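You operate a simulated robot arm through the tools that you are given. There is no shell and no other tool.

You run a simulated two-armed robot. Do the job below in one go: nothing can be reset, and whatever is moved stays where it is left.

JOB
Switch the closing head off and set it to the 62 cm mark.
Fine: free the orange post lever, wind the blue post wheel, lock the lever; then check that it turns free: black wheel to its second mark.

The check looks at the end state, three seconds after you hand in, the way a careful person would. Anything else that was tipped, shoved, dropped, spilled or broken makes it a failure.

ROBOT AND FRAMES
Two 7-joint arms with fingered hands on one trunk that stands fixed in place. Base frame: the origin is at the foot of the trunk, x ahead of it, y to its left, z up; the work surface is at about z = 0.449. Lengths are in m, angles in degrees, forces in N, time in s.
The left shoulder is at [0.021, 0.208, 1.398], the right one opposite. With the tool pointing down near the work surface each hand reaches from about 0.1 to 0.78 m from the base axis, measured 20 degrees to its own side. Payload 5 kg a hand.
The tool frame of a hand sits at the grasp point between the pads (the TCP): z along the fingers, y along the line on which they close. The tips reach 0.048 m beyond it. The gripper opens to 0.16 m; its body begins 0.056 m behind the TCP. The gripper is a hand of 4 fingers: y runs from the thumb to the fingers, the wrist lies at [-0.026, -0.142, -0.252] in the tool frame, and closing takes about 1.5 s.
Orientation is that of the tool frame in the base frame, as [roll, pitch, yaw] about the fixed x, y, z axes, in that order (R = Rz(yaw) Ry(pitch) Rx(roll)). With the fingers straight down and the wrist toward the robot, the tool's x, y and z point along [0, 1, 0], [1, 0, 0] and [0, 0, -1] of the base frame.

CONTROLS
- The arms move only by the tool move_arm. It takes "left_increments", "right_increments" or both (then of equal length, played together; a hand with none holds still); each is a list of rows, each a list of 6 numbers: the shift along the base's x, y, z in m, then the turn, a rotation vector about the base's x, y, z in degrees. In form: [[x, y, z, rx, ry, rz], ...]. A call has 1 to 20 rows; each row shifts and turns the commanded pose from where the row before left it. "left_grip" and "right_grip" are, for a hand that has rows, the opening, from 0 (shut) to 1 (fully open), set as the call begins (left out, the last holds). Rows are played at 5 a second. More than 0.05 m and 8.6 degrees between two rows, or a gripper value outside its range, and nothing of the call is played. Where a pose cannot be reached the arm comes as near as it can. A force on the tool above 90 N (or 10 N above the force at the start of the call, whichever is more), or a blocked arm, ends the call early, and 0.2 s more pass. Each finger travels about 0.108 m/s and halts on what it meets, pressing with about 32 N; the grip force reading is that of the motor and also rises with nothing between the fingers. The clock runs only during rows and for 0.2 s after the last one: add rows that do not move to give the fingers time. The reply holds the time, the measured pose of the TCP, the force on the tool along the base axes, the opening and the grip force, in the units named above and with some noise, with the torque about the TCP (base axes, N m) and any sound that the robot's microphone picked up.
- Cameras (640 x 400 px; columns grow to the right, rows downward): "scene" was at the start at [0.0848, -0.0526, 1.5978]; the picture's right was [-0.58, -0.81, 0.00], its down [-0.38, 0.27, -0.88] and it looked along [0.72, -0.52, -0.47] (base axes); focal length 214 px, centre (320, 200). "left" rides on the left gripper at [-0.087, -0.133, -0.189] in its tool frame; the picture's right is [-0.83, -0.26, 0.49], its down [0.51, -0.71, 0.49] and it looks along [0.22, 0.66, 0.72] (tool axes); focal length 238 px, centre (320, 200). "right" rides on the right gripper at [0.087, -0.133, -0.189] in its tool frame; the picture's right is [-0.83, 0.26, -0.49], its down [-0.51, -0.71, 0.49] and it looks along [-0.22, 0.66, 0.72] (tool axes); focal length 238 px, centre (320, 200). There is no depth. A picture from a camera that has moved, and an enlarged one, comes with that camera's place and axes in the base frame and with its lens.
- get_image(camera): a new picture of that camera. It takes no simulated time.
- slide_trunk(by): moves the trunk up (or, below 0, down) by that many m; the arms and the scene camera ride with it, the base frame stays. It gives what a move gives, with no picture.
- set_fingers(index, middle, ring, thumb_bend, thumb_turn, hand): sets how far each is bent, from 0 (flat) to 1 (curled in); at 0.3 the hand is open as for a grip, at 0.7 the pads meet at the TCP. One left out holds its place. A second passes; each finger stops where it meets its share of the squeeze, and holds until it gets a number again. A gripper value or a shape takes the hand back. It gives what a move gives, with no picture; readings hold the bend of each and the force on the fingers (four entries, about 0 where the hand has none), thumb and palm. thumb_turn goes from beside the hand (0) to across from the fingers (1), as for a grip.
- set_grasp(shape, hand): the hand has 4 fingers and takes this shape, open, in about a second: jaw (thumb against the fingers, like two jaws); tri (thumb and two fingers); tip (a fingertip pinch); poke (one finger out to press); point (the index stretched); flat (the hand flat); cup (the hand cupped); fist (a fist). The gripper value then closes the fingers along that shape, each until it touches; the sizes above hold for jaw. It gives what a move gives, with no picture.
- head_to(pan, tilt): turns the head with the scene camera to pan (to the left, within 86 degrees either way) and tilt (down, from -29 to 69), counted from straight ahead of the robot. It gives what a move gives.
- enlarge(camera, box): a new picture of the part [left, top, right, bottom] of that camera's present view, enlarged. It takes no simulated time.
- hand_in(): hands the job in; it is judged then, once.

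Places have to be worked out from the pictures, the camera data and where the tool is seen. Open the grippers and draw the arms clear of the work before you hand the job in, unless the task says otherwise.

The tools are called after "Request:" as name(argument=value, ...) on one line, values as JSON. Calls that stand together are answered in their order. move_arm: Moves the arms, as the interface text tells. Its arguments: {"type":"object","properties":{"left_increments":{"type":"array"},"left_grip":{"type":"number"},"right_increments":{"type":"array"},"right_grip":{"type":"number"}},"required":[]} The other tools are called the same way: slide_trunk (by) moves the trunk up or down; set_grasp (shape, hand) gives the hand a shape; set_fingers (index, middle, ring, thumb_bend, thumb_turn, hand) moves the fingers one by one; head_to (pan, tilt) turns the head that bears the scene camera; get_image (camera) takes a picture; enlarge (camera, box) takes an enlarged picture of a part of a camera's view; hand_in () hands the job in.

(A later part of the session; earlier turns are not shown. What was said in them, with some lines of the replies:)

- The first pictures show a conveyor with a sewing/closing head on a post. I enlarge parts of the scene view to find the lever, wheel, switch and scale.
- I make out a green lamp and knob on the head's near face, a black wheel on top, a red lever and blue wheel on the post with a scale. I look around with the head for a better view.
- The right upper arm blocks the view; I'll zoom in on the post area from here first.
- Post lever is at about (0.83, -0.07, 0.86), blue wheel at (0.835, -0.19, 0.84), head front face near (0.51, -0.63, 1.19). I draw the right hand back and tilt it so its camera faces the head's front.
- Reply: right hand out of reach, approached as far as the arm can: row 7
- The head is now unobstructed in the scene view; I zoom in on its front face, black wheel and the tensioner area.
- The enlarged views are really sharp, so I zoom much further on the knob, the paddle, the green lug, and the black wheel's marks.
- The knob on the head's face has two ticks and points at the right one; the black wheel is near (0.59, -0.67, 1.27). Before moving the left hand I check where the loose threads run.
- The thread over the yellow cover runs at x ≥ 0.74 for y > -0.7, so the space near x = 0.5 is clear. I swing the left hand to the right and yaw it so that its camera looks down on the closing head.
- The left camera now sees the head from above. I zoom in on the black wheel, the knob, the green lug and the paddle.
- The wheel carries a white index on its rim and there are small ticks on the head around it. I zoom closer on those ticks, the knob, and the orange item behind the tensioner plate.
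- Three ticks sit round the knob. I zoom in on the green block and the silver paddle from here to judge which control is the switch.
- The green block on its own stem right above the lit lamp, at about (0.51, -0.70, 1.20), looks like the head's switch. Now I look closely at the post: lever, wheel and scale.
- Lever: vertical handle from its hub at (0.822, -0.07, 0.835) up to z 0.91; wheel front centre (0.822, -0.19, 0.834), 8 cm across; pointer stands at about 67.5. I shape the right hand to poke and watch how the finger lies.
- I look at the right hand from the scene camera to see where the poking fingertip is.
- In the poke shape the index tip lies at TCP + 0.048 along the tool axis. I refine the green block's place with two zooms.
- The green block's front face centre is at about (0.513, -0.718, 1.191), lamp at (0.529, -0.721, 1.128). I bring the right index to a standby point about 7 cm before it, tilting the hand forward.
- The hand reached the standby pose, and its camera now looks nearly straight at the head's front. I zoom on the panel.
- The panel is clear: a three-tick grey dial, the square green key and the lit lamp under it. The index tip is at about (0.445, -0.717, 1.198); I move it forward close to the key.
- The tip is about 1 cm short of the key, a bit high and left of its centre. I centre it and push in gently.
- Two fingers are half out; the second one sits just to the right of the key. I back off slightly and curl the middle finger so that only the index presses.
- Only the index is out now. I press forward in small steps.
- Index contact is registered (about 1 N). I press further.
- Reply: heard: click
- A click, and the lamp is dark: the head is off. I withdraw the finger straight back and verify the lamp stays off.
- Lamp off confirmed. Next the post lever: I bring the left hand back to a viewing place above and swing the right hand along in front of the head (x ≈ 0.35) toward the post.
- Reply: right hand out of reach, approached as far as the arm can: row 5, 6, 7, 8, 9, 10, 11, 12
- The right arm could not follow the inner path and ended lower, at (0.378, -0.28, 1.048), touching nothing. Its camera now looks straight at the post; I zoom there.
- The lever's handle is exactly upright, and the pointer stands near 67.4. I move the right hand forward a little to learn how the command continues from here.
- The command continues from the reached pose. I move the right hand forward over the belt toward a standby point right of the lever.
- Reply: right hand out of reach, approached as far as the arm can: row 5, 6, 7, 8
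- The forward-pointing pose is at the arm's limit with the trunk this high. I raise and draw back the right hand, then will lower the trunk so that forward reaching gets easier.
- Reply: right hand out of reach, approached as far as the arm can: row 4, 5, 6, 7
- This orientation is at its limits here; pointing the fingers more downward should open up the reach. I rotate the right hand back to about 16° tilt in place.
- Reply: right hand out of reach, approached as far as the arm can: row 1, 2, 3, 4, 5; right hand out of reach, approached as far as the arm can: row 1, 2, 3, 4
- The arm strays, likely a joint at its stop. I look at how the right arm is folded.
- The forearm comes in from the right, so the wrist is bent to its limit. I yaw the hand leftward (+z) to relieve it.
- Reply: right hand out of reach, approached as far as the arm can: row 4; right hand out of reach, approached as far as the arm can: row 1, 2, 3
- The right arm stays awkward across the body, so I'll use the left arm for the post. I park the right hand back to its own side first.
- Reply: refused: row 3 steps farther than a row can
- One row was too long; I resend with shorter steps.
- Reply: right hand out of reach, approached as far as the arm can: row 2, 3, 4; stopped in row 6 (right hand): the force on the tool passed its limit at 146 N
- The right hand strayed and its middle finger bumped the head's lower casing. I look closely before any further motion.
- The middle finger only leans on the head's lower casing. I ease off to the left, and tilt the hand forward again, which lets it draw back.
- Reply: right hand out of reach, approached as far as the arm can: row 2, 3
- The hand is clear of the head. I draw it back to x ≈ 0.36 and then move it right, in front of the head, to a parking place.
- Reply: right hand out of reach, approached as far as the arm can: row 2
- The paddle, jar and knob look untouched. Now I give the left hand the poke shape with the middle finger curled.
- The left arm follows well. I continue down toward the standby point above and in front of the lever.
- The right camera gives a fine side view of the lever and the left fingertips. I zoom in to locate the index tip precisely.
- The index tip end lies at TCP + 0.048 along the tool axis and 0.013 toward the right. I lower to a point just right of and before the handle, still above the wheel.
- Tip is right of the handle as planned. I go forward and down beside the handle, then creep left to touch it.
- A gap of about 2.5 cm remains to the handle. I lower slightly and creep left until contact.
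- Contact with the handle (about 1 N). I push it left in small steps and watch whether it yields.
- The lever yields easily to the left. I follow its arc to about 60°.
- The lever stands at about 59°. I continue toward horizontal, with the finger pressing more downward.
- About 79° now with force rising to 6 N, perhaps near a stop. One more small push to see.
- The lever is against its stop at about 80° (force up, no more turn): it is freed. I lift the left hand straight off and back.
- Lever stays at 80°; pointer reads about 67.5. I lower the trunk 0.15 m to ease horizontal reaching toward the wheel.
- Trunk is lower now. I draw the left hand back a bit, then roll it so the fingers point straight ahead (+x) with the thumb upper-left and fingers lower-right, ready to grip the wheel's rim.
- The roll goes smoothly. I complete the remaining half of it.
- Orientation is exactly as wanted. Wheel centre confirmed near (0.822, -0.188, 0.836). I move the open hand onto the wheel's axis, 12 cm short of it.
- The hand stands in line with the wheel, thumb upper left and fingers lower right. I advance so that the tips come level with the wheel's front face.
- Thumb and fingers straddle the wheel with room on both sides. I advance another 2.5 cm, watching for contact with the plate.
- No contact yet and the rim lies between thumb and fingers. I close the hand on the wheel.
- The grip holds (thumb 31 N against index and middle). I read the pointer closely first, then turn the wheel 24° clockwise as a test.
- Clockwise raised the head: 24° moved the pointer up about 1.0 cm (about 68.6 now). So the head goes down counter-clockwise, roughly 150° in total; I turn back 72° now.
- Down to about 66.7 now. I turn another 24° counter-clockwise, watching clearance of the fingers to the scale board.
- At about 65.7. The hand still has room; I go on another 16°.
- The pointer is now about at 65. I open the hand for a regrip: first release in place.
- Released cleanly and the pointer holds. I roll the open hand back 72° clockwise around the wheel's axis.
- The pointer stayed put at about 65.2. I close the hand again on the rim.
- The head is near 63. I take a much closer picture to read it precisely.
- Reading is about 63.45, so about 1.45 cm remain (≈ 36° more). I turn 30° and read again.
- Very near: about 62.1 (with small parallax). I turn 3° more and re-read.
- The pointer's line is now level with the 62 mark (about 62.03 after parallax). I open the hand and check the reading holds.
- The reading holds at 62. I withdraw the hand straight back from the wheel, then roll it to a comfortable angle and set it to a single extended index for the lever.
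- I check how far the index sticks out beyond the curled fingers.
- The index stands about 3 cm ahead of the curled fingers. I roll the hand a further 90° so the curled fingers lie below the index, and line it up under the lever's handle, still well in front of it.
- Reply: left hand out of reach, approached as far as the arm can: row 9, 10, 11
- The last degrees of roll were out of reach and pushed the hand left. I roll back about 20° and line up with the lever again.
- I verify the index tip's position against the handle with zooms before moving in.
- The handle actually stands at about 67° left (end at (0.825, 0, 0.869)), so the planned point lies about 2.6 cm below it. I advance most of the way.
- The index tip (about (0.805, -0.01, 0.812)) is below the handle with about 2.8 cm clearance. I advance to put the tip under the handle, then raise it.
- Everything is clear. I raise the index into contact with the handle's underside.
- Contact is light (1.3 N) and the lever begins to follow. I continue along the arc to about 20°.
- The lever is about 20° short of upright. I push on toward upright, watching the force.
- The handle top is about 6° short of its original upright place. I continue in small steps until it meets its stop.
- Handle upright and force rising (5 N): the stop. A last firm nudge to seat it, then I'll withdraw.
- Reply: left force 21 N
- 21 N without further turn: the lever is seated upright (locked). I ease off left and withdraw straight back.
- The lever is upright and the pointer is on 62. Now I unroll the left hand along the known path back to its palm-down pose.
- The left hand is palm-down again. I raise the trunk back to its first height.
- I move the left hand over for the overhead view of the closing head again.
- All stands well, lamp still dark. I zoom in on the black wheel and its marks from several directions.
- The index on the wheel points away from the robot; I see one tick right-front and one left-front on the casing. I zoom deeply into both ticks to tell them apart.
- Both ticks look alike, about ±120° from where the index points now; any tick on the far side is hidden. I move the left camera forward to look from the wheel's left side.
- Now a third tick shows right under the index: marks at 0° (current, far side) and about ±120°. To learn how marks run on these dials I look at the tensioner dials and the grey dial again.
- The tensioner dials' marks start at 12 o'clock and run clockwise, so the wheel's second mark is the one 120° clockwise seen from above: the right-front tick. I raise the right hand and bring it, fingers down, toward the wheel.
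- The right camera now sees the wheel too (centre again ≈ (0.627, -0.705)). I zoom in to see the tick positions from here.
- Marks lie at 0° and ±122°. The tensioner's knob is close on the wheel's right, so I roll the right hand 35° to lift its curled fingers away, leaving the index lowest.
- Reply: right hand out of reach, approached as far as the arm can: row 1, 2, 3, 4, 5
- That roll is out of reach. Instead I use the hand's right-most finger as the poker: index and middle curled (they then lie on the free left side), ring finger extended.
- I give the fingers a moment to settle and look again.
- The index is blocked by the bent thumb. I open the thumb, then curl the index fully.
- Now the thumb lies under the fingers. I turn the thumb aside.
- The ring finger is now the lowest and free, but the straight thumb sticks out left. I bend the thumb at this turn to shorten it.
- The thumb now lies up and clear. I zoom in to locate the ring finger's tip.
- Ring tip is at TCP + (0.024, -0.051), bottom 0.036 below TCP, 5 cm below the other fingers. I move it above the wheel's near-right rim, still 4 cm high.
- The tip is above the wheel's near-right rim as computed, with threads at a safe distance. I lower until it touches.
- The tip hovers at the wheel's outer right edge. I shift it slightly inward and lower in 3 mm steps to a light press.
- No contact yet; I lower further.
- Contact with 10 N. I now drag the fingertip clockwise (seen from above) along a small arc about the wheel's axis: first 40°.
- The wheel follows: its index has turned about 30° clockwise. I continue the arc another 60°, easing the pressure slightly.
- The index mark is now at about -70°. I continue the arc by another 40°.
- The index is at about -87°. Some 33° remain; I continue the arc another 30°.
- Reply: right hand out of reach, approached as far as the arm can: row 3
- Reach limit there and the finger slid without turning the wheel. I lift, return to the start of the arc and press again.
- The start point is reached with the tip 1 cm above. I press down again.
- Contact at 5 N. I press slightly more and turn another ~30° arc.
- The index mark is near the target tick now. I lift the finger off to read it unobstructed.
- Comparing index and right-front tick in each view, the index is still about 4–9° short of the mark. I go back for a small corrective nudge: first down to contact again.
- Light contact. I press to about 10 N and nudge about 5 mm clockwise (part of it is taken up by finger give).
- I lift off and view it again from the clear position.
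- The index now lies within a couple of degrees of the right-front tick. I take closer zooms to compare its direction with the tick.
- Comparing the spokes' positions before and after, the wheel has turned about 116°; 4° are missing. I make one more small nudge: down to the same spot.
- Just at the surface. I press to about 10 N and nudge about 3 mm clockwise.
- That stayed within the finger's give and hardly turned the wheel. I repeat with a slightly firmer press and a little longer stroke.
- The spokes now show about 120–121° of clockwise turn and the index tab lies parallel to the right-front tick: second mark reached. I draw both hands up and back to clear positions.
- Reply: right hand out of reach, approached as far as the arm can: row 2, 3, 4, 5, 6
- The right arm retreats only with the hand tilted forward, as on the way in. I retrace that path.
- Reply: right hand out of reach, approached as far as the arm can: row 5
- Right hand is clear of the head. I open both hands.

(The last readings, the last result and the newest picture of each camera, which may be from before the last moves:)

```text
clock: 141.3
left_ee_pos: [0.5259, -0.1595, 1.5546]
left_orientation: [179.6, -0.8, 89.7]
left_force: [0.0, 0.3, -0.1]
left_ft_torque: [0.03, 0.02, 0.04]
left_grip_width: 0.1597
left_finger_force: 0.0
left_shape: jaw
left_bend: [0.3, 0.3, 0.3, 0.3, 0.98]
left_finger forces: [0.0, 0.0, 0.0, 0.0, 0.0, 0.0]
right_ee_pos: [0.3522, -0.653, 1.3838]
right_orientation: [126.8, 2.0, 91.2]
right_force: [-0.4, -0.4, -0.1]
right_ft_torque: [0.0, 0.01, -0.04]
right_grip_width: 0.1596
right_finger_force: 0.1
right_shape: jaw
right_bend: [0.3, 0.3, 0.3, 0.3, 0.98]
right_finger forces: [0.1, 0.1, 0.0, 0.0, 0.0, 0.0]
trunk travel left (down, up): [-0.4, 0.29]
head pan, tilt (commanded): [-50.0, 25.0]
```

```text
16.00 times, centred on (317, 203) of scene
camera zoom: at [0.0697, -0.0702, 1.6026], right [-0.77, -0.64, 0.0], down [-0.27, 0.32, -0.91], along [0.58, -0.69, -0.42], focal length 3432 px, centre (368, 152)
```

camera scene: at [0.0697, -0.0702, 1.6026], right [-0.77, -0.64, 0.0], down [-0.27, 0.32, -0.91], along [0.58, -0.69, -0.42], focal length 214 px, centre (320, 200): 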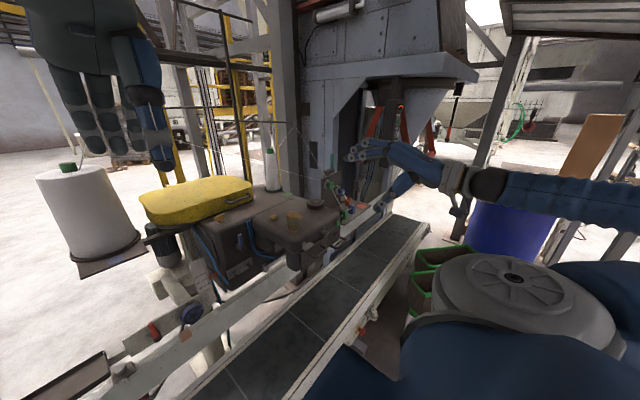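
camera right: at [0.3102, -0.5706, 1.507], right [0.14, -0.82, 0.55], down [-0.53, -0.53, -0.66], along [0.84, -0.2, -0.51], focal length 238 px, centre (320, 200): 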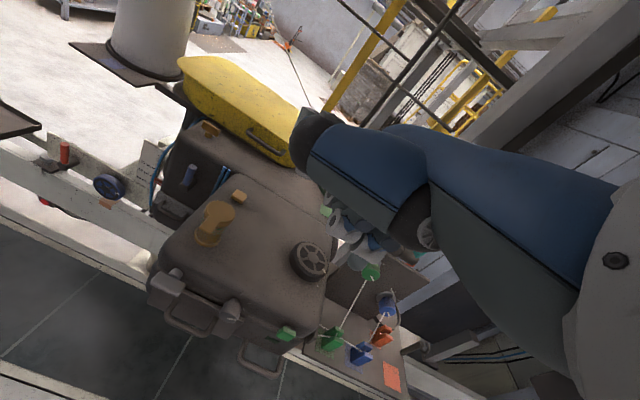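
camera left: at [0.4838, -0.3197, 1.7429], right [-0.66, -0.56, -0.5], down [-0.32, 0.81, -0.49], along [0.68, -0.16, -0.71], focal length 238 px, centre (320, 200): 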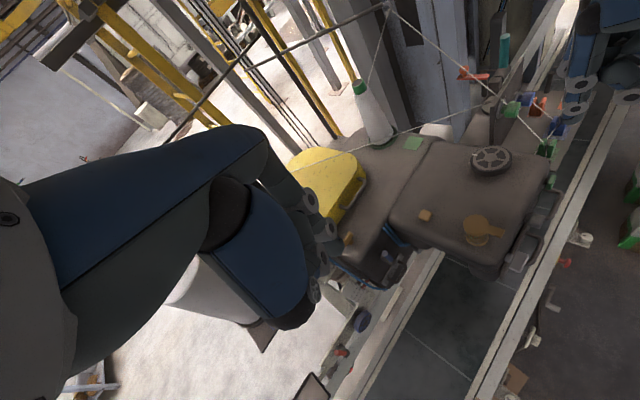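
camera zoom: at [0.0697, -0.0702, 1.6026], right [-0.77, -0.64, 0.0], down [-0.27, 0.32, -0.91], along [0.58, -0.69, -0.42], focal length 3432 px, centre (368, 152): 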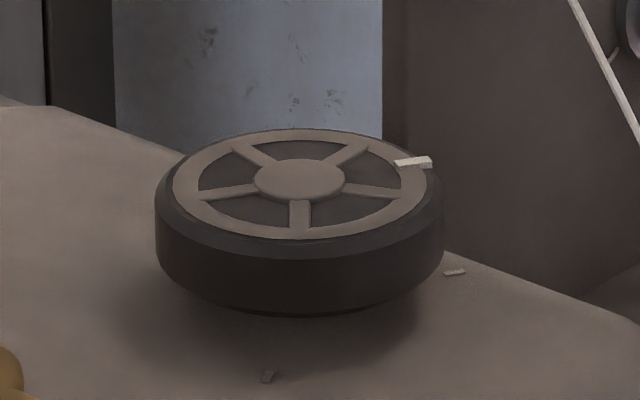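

Everything on the head looks undisturbed. A last check of the post: lever, pointer and the front dial.

Request:
enlarge(camera="scene", box=[306, 212, 342, 240])

Request:
head_to(pan=-15, tilt=40)

Request:
get_image(camera="scene")

Request:
enlarge(camera="scene", box=[240, 160, 360, 250])

Request:
get_image(camera="right")

```text
14.29 times, centred on (324, 226) of scene
camera zoom: at [0.0697, -0.0702, 1.6026], right [-0.77, -0.64, 0.0], down [-0.27, 0.32, -0.91], along [0.58, -0.69, -0.42], focal length 3064 px, centre (263, -171)
```

zoom: 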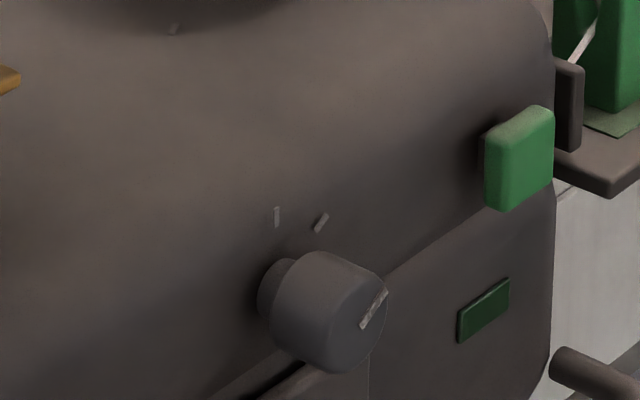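

```text
clock: 142.3
left_ee_pos: [0.5255, -0.1588, 1.555]
left_orientation: [179.6, -0.8, 89.7]
left_force: [0.6, -0.2, 0.2]
left_ft_torque: [-0.01, -0.03, -0.01]
left_grip_width: 0.1598
left_finger_force: 0.0
left_shape: jaw
left_bend: [0.3, 0.3, 0.3, 0.3, 0.98]
left_finger forces: [0.0, 0.1, 0.0, 0.0, 0.1, 0.1]
right_ee_pos: [0.3518, -0.653, 1.3838]
right_orientation: [126.8, 2.0, 91.1]
right_force: [0.2, -0.4, 0.0]
right_ft_torque: [0.01, 0.03, -0.03]
right_grip_width: 0.1597
right_finger_force: 0.0
right_shape: jaw
right_bend: [0.3, 0.3, 0.3, 0.3, 0.98]
right_finger forces: [0.0, 0.1, 0.0, 0.0, 0.0, 0.0]
trunk travel left (down, up): [-0.4, 0.29]
head pan, tilt (commanded): [-15.0, 40.0]
```

```text
taken
camera scene: at [0.0927, -0.0216, 1.5793], right [-0.26, -0.97, 0.0], down [-0.62, 0.17, -0.77], along [0.74, -0.2, -0.64], focal length 214 px, centre (320, 200)
```

scene: 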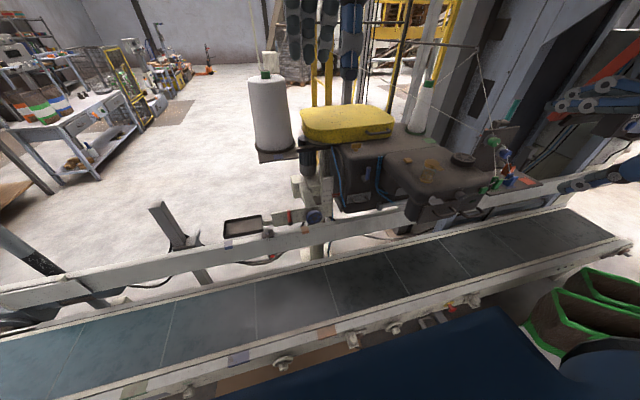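

```text
4.44 times, centred on (300, 205) of scene
camera zoom: at [0.0927, -0.0216, 1.5793], right [-0.26, -0.97, 0.0], down [-0.62, 0.17, -0.77], along [0.74, -0.2, -0.64], focal length 953 px, centre (409, 178)
```

zoom: 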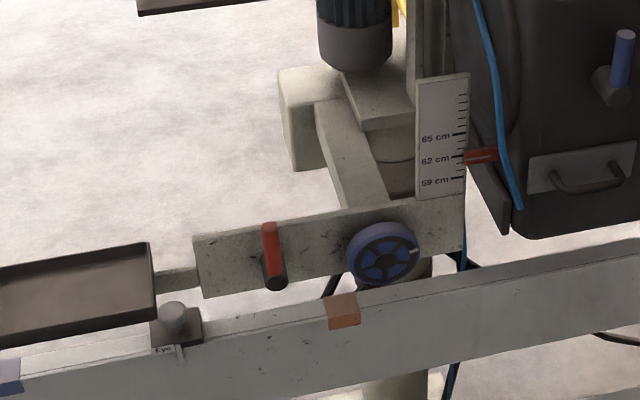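

```text
taken
camera right: at [0.1197, -0.5704, 1.3879], right [-0.22, -0.82, 0.53], down [-0.02, -0.54, -0.84], along [0.98, -0.2, 0.1], focal length 238 px, centre (320, 200)
```

right: 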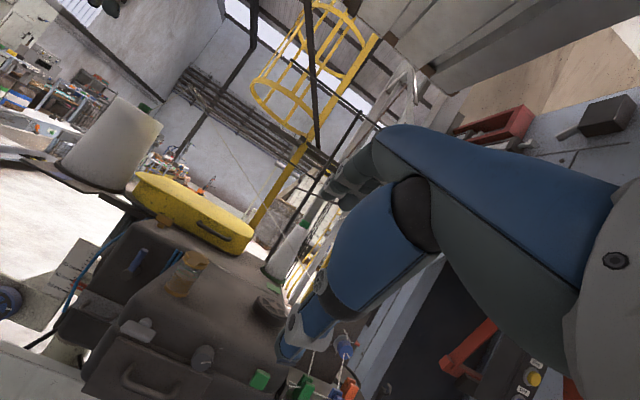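

I zoom once more on the scale to be sure the pointer stayed.

Request:
enlarge(camera="scene", box=[314, 178, 342, 206])

Request:
enlarge(camera="right", box=[50, 250, 110, 310])

```text
14.29 times, centred on (328, 192) of scene
camera zoom: at [0.0927, -0.0216, 1.5793], right [-0.26, -0.97, 0.0], down [-0.62, 0.17, -0.77], along [0.74, -0.2, -0.64], focal length 3064 px, centre (206, 314)
```

zoom: 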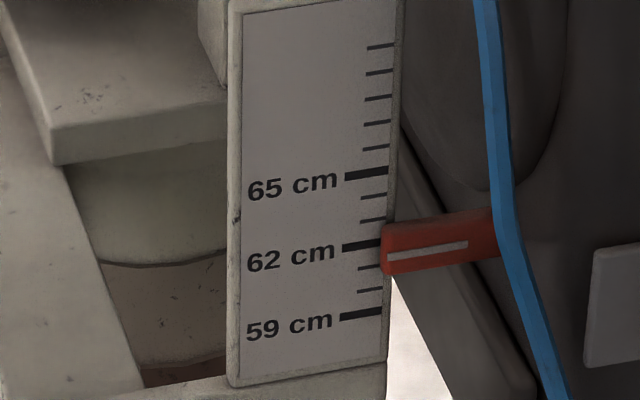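

```text
6.67 times, centred on (80, 280) of right
camera zoom: at [0.1197, -0.5704, 1.3879], right [-0.22, -0.82, 0.53], down [-0.02, -0.54, -0.84], along [0.98, -0.2, 0.1], focal length 1589 px, centre (1920, -333)
```

zoom: 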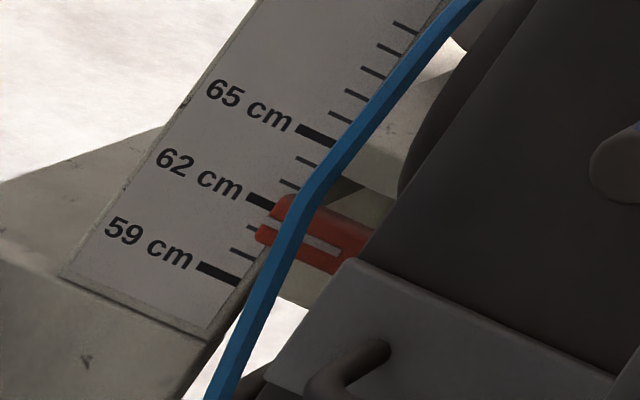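

Allowing for the view from above, the pointer reads 62.0. The lever is upright, the lamp is off, the wheel index is at the second mark, and both hands are open and clear, so I hand in.

Request:
hand_in()

```text
The job is handed in.
```

The closing head is switched off, set to the 62 cm mark and locked there, and the black wheel turned freely to its second mark.

- **Switch:** I pressed the green key on the head's front. It clicked, the lamp went dark and it stayed dark.
- **Height:** I freed the orange post lever, wound the blue wheel, then pushed the lever back upright against its stop. The pointer read about 62.0 cm, corrected for viewing angle, and did not move after locking.
- **Black wheel:** It turned easily under a fingertip, about 120° clockwise seen from above, and now rests on the right-front tick. The three ticks look alike. I took the far one as the first mark and counted clockwise, the way the tensioner dials run. If the marks count the other way, the wheel is on the wrong tick.

**One bump:** While the right arm was drawing back, it strayed, and its middle finger hit the head's lower casing; the reading peaked at 146 N. The jar, front dial, silver paddle and threads looked undisturbed afterwards.

Both hands were open and clear of the work when I handed in.
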